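You operate a simulated robot arm through the tools that you are given. There is no shell and no other tool. Be economical: measure what you need, move in short steps, check, and stop when the job is done.

Carry out the task below with a simulated robot arm. There is one attempt and no reset: what you move stays moved.

TASK
Put one of the yellow filters from the long belt top on the grey sheet there.
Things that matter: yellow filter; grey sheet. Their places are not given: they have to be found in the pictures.

It is judged by the outcome, as a careful person would: the job done as asked, and still so three seconds after it is handed in. It fails if anything else is knocked over, pushed out of place, dropped, spilled or broken.

THE ROBOT
A 7-joint arm with a two-finger parallel gripper, fixed in place. Base frame: the origin is at the foot of the arm, x ahead of it, y to its left, z up; the work surface is at about z = 0. Lengths are in cm, angles in rad, forces in N, time in s.
With the tool pointing down near the work surface it reaches from about 22 to 58 cm from the base axis. Its first joint turns from -1.152 to 1.152 rad. Payload 2.5 kg.
Tool frame: the origin (TCP) lies between the finger pads and is the grasp point; the fingertips stand 2.3 cm ahead of it; z points along the fingers, y is the line along which they close. The gripper opens to 9.4 cm. The fingers are 3.8 cm wide and 1 cm thick; the gripper's body (5.4 by 9.6 cm) begins 3.9 cm behind the TCP.
Orientation is that of the tool frame in the base frame, as [roll, pitch, yaw] about the fixed x, y, z axes, in that order (R = Rz(yaw) Ry(pitch) Rx(roll)). With the fingers straight down and closing along the base's y, the tool's x points along the base's -x, its y along +y and its z along -z.

THE INTERFACE
- The arm moves only by the tool apply_moves. Its argument "rows" is a list of rows, each an object (a shift or turn left out is 0, a gripper value left out holds the last) with "turn": the turn, a rotation vector about the tool's x, y, z in units of 45 degrees (1.0 is 45 degrees), a list of three; "linear": the shift along the tool's x, y, z in units of 300 mm (1.0 is 300 mm), a list of three; "jaw": the closure, from 0 (fully open) to 1 (shut). In form: [{"turn": [wx, wy, wz], "linear": [dx, dy, dz], "jaw": jaw}, ...]. A call has 1 to 12 rows; each row is the pose to reach, as a shift and turn from the pose commanded when the call began, along the tool's axes at that moment. A call with a number of a shift or a turn outside -1 to 1 is refused whole. A row lasts 0.2 s, in which the tool goes at most 5 cm and 0.15 rad; a call with a longer step from one row to the next is refused whole, and so is a gripper value outside its range. A pose out of reach is approached as far as the arm can. The call stops where the force on the tool passes 40 N (or 10 N more than at its start, if that is more) or the arm is blocked; 0.2 s more then pass. The fingers move at their own pace (about 10.8 cm/s each) and stop on an object; they squeeze with about 41 N. The grip force told is the motor's: it shows also when the fingers shut on nothing. Time passes only in rows, and 0.2 s behind the last, so rows that repeat a pose let the fingers close. It gives the time, the measured TCP pose, the force on the tool (base axes), the opening and the grip force at its end, in the units of the frame above (readings bear some noise), and new pictures: "show" is both (left out), scene, wrist or none.
- Cameras (640 x 400 px; columns grow to the right, rows downward): "scene" is fixed at [12.37, -40.98, 54.02]; the picture's right is [0.80, -0.59, 0.00], its down [-0.35, -0.48, -0.81] and it looks along [0.48, 0.65, -0.59] (base axes); focal length 333 px, centre (320, 200). "wrist" rides on the gripper at [-3.9, 0, -4.4] in the tool frame; the picture's right is [0.00, -1.00, 0.00], its down [0.97, 0.00, -0.24] and it looks along [0.24, 0.00, 0.97] (tool axes); focal length 218 px, centre (320, 200).
- probe_pixels(camera, pixels): for up to 12 pixels [column, row] of the newest picture of that camera ("zoom" is the newest enlarged one), the place [x, y, z] in the base frame of the surface seen there, good to about 0.2 cm. No time passes.
- enlarge(camera, box): a new picture of the part [left, top, right, bottom] of that camera's present view, enlarged. No time passes.
- finish_job(): hands the job in; it is judged then, once.

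Work in short steps. Measure before you move; look again where a grasp or a placing could have gone wrong, and mend it. You have 60 turns and 120 pictures in all, the two below and enlarged ones among them. Open the gripper and draw the arm clear of the work before you hand the job in, unless the task says otherwise; then end with one line.

The tools are called after ">>>" as name(argument=value, ...) on one line, values as JSON. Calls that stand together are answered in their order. apply_moves: Moves the arm, as the interface text tells. Its arguments: {"type":"object","properties":{"rows":{"type":"array"},"show":{"type":"string","enum":["both","scene","wrist","none"]}},"required":["rows"]} The other tools are called the same way: probe_pixels (camera, pixels) gives the place of the surface under pixels of a picture; enlarge (camera, box) takes an enlarged picture of a part of a camera's view; finish_job () hands the job in.

At the start:

```text
t: 0.0
tool_pos: [36.42, 1.6, 27.72]
orientation: [-3.141, 0.001, -3.141]
wrist_force: [0.4, -0.3, 0.0]
width: 9.39
grasp_force: 0.1
```

scene: 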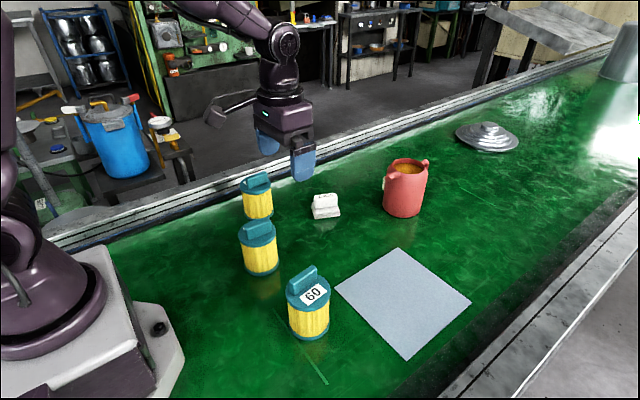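
wrist: 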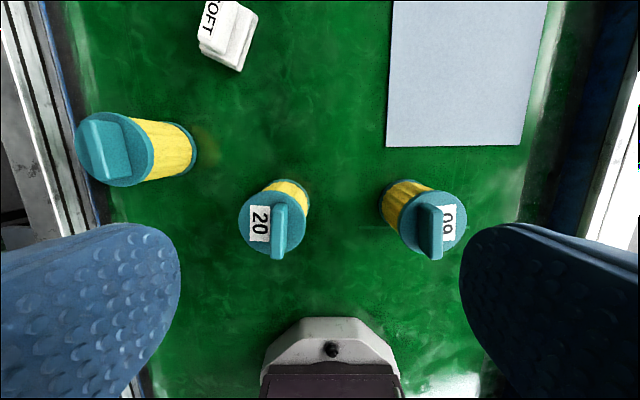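

I see three yellow filters and the grey sheet in both views. I'll probe the filter tops, handles and sheet corners.

>>> probe_pixels(camera="wrist", pixels=[[430, 208], [430, 255], [435, 230], [408, 215], [462, 220], [279, 207], [280, 257], [279, 230], [395, 140], [515, 140], [400, 10], [540, 10]])

>>> probe_pixels(camera="scene", pixels=[[340, 289], [400, 250], [468, 300], [407, 356], [400, 300], [310, 335], [292, 275], [312, 268], [302, 280], [310, 325]])

>>> enlarge(camera="scene", box=[220, 160, 480, 370])

```text
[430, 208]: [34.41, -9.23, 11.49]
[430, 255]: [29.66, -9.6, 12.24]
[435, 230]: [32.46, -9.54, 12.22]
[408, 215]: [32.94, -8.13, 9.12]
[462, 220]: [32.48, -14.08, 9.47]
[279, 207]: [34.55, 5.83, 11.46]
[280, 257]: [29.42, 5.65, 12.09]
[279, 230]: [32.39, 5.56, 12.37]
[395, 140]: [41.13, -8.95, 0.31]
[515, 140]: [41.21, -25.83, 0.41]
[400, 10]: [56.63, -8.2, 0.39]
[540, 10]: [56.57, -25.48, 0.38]
```

```text
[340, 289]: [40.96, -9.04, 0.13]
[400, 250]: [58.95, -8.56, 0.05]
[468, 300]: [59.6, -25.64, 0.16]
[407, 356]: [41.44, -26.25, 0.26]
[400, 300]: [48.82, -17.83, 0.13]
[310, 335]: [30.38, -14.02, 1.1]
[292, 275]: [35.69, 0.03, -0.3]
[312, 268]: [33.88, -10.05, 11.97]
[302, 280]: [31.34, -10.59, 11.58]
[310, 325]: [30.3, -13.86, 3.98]
```

```text
1.90 times, centred on (350, 265) of scene
```

zoom: 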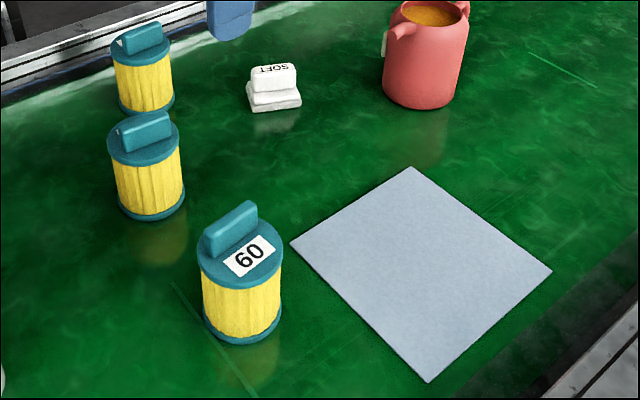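

The "60" filter is nearest the sheet and has a handle running roughly along x. I'll look closer at it for its exact centre and yaw.

>>> enlarge(camera="wrist", box=[370, 165, 490, 265])

```text
4.00 times, centred on (430, 215) of wrist
```

zoom: 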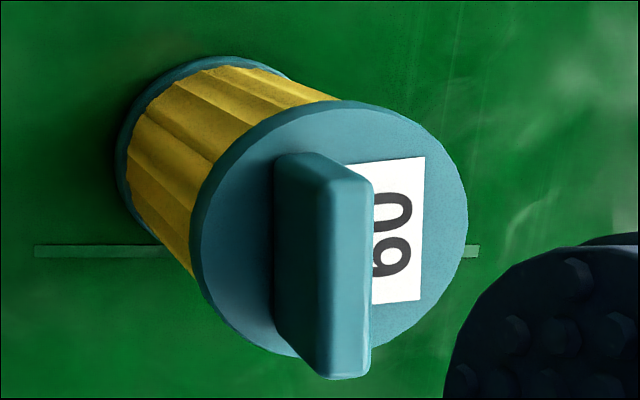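

>>> probe_pixels(camera="zoom", pixels=[[325, 190], [365, 190], [325, 365], [365, 365], [345, 280], [300, 250], [205, 240], [462, 230], [345, 110], [285, 165], [280, 310], [400, 240]])

```text
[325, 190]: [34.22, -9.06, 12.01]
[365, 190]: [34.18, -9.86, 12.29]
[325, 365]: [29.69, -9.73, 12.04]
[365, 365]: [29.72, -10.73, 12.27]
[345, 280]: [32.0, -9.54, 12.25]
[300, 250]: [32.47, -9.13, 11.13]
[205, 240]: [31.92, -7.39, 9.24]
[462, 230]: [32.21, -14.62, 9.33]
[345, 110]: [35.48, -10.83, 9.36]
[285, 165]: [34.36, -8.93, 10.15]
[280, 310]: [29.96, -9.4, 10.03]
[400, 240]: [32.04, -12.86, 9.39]
```

The handle is centred near (32.0, -9.9), top at z 12.25, lid at z 9.3, turned about +0.14 rad. I'll move above it, still clear, with the jaws aligned to it.

>>> apply_moves(rows=[{"linear": [0.037, -0.096, 0.08], "turn": [0, 0, -0.045], "jaw": 0}, {"linear": [0.074, -0.192, 0.16], "turn": [0, 0, -0.09]}, {"linear": [0.11, -0.288, 0.24], "turn": [0, 0, -0.135]}, {"linear": [0.147, -0.383, 0.323], "turn": [0, 0, -0.178]}, {"linear": [0.147, -0.383, 0.323], "turn": [0, 0, -0.178]}])

```text
t: 1.2
tool_pos: [32.09, -9.87, 18.06]
orientation: [3.141, 0.0, -3.003]
wrist_force: [0.0, -0.2, 0.3]
width: 9.43
grasp_force: 0.1
```

scene: 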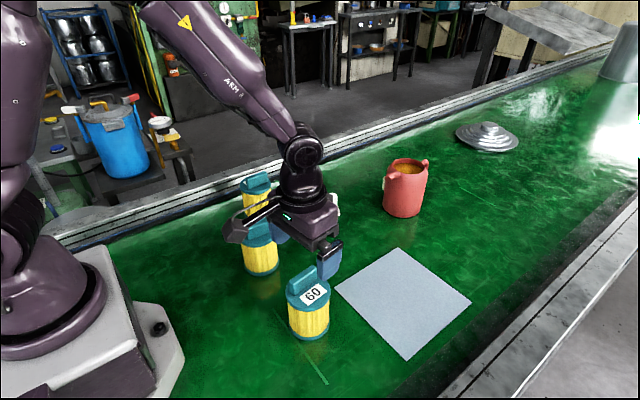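
wrist: 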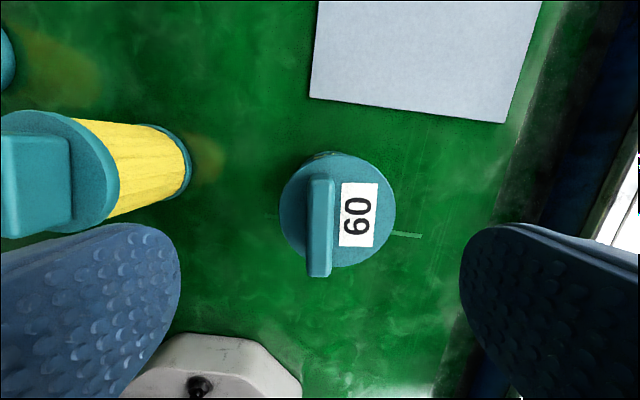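

The handle is centred between the jaws and aligned (column ~320). Descending 6.1 cm, which leaves the tips just above the lid, then closing.

>>> apply_moves(rows=[{"linear": [0, 0, 0.1], "jaw": 0}, {"linear": [0, 0, 0.17]}, {"linear": [0, 0, 0.204]}, {"linear": [0, 0, 0.204]}, {"linear": [0, 0, 0.204], "jaw": 1}, {"linear": [0, 0, 0.204], "jaw": 1}, {"linear": [0, 0, 0.204], "jaw": 1}, {"linear": [0, 0, 0.204], "jaw": 1}])

```text
t: 3.0
tool_pos: [31.91, -9.85, 11.87]
orientation: [-3.141, 0.001, -3.003]
wrist_force: [0.3, -0.3, -0.6]
width: 1.32
grasp_force: 40.9
```

scene: 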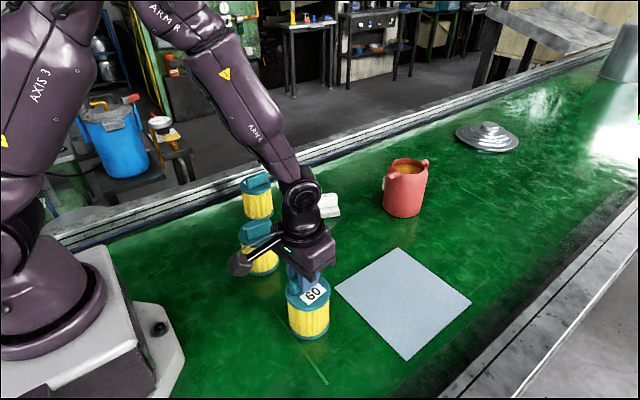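
wrist: 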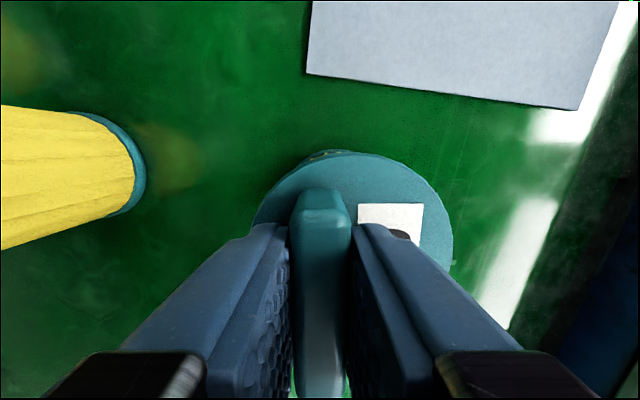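

The handle is held (width 1.32, 41 N). Lifting 5 cm slowly to check that the whole filter comes with it.

>>> apply_moves(rows=[{"linear": [0, 0, -0.03], "jaw": 1}, {"linear": [0, 0, -0.07]}, {"linear": [0, 0, -0.12]}, {"linear": [0, 0, -0.167]}, {"linear": [0, 0, -0.167]}])

```text
t: 4.2
tool_pos: [32.02, -9.82, 16.98]
orientation: [3.141, -0.001, -3.001]
wrist_force: [-1.1, 0.0, -0.7]
width: 1.35
grasp_force: 40.5
```

scene: 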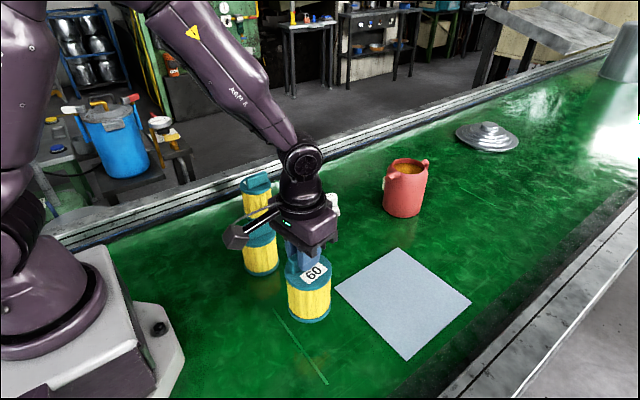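
wrist: 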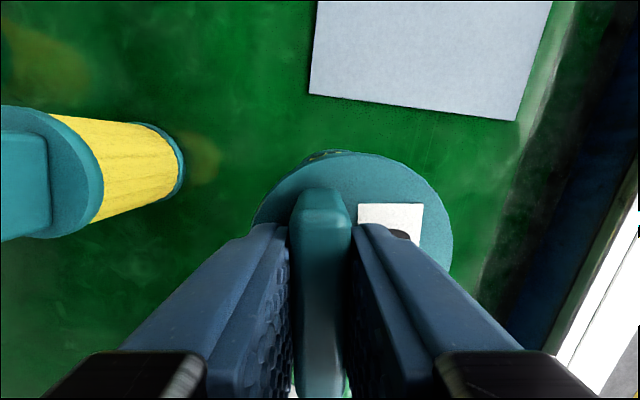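

The whole filter is lifted. I'll carry it about 17 cm ahead and 6 cm right so it is over the middle of the sheet (centre ~(50, -17.3)).

>>> apply_moves(rows=[{"linear": [-0.05, -0.027, 0], "jaw": 1}, {"linear": [-0.15, -0.08, 0]}, {"linear": [-0.26, -0.138, 0]}, {"linear": [-0.37, -0.197, 0]}, {"linear": [-0.47, -0.25, 0]}, {"linear": [-0.532, -0.283, 0]}, {"linear": [-0.532, -0.283, 0]}])

```text
t: 5.8
tool_pos: [48.95, -16.11, 16.98]
orientation: [3.141, 0.001, -3.002]
wrist_force: [0.0, -0.3, -1.8]
width: 1.38
grasp_force: 41.2
```

scene: 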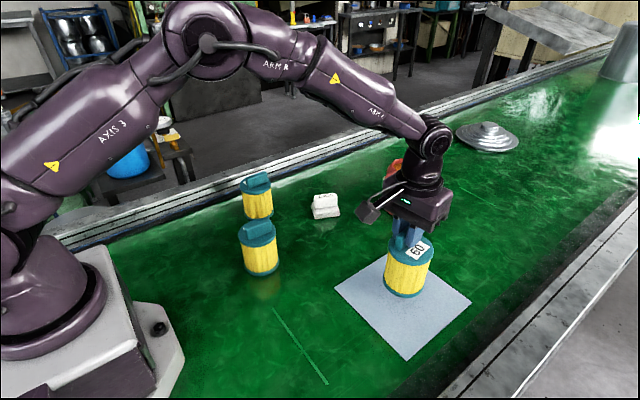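
wrist: 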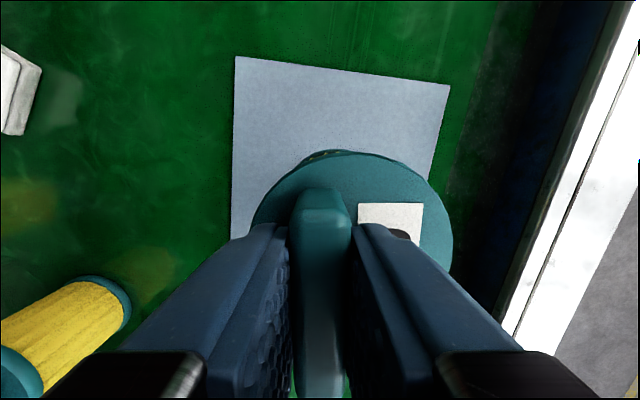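

The filter is over the sheet. Lowering 4.8 cm slowly, to just above contact (12.1–12.2), without opening yet.

>>> apply_moves(rows=[{"linear": [0, 0, 0.06], "jaw": 1}, {"linear": [0, 0, 0.11]}, {"linear": [0, 0, 0.14]}, {"linear": [0, 0, 0.155]}, {"linear": [0, 0, 0.16]}, {"linear": [0, 0, 0.16]}], show="scene")

```text
t: 7.2
tool_pos: [49.03, -16.14, 12.2]
orientation: [3.14, 0.0, -3.001]
wrist_force: [-1.1, 0.8, 3.7]
width: 1.36
grasp_force: 40.6
```

scene: 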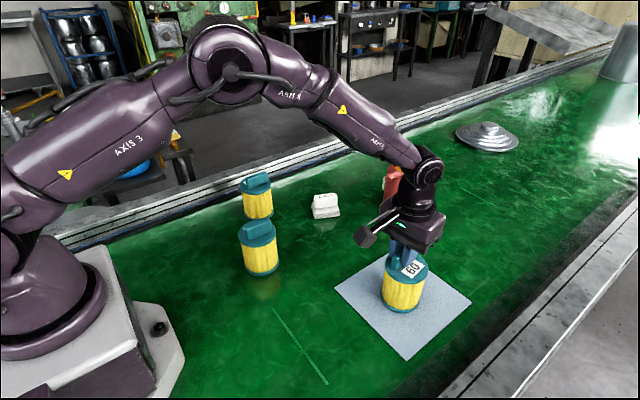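

The upward force has gone from -1.8 to +3.7 N, which suggests contact. I'll press 1 mm further to confirm.

>>> apply_moves(rows=[{"linear": [0, 0, 0.003], "jaw": 1}, {"linear": [0, 0, 0.003]}], show="none")

```text
t: 7.8
tool_pos: [49.02, -16.17, 12.33]
orientation: [3.14, 0.002, -3.003]
wrist_force: [-0.7, 0.8, 9.9]
width: 1.39
grasp_force: 41.3
```

Contact is confirmed (9.9 N). Opening halfway and then rising straight up.

>>> apply_moves(rows=[{"linear": [0, 0, 0], "jaw": 0.6}, {"linear": [0, 0, 0], "jaw": 0.5}, {"linear": [0, 0, 0]}, {"linear": [0, 0, -0.05]}, {"linear": [0, 0, -0.15]}, {"linear": [0, 0, -0.28]}, {"linear": [0, 0, -0.4]}, {"linear": [0, 0, -0.4]}])

```text
t: 9.6
tool_pos: [49.05, -16.03, 24.05]
orientation: [-3.141, 0.0, -3.002]
wrist_force: [0.5, -0.2, -0.6]
width: 4.71
grasp_force: 0.1
```

scene: 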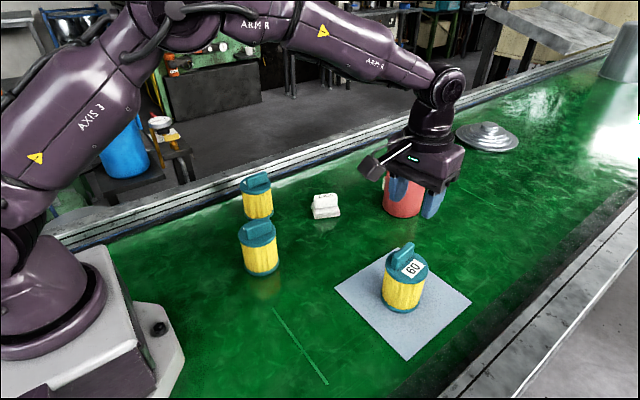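
wrist: 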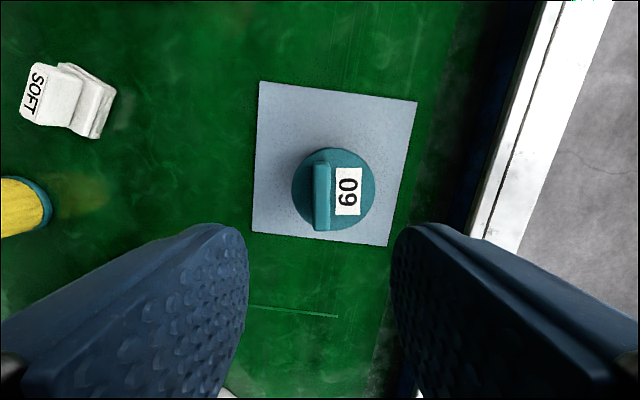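

The filter stands upright on the sheet, fully inside its edges, and everything else is in place. I'll draw the arm back and open the gripper fully.

>>> apply_moves(rows=[{"linear": [0.1, 0.05, -0.05], "jaw": 0}, {"linear": [0.22, 0.1, -0.1]}, {"linear": [0.35, 0.15, -0.12]}, {"linear": [0.45, 0.2, -0.12]}, {"linear": [0.45, 0.2, -0.12]}], show="scene")

```text
t: 10.8
tool_pos: [34.97, -12.08, 27.71]
orientation: [-3.141, -0.001, -3.003]
wrist_force: [0.8, 0.1, 0.5]
width: 9.42
grasp_force: 0.0
```

scene: 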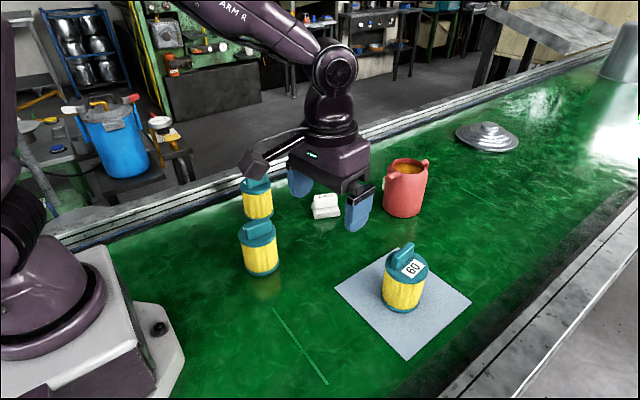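

The filter is still upright on the sheet and the arm is clear, so I'm handing the job in.

>>> finish_job()

```text
The job is handed in.
```

The yellow filter marked "60" is standing upright on the grey sheet; nothing else was moved, and the job is handed in.
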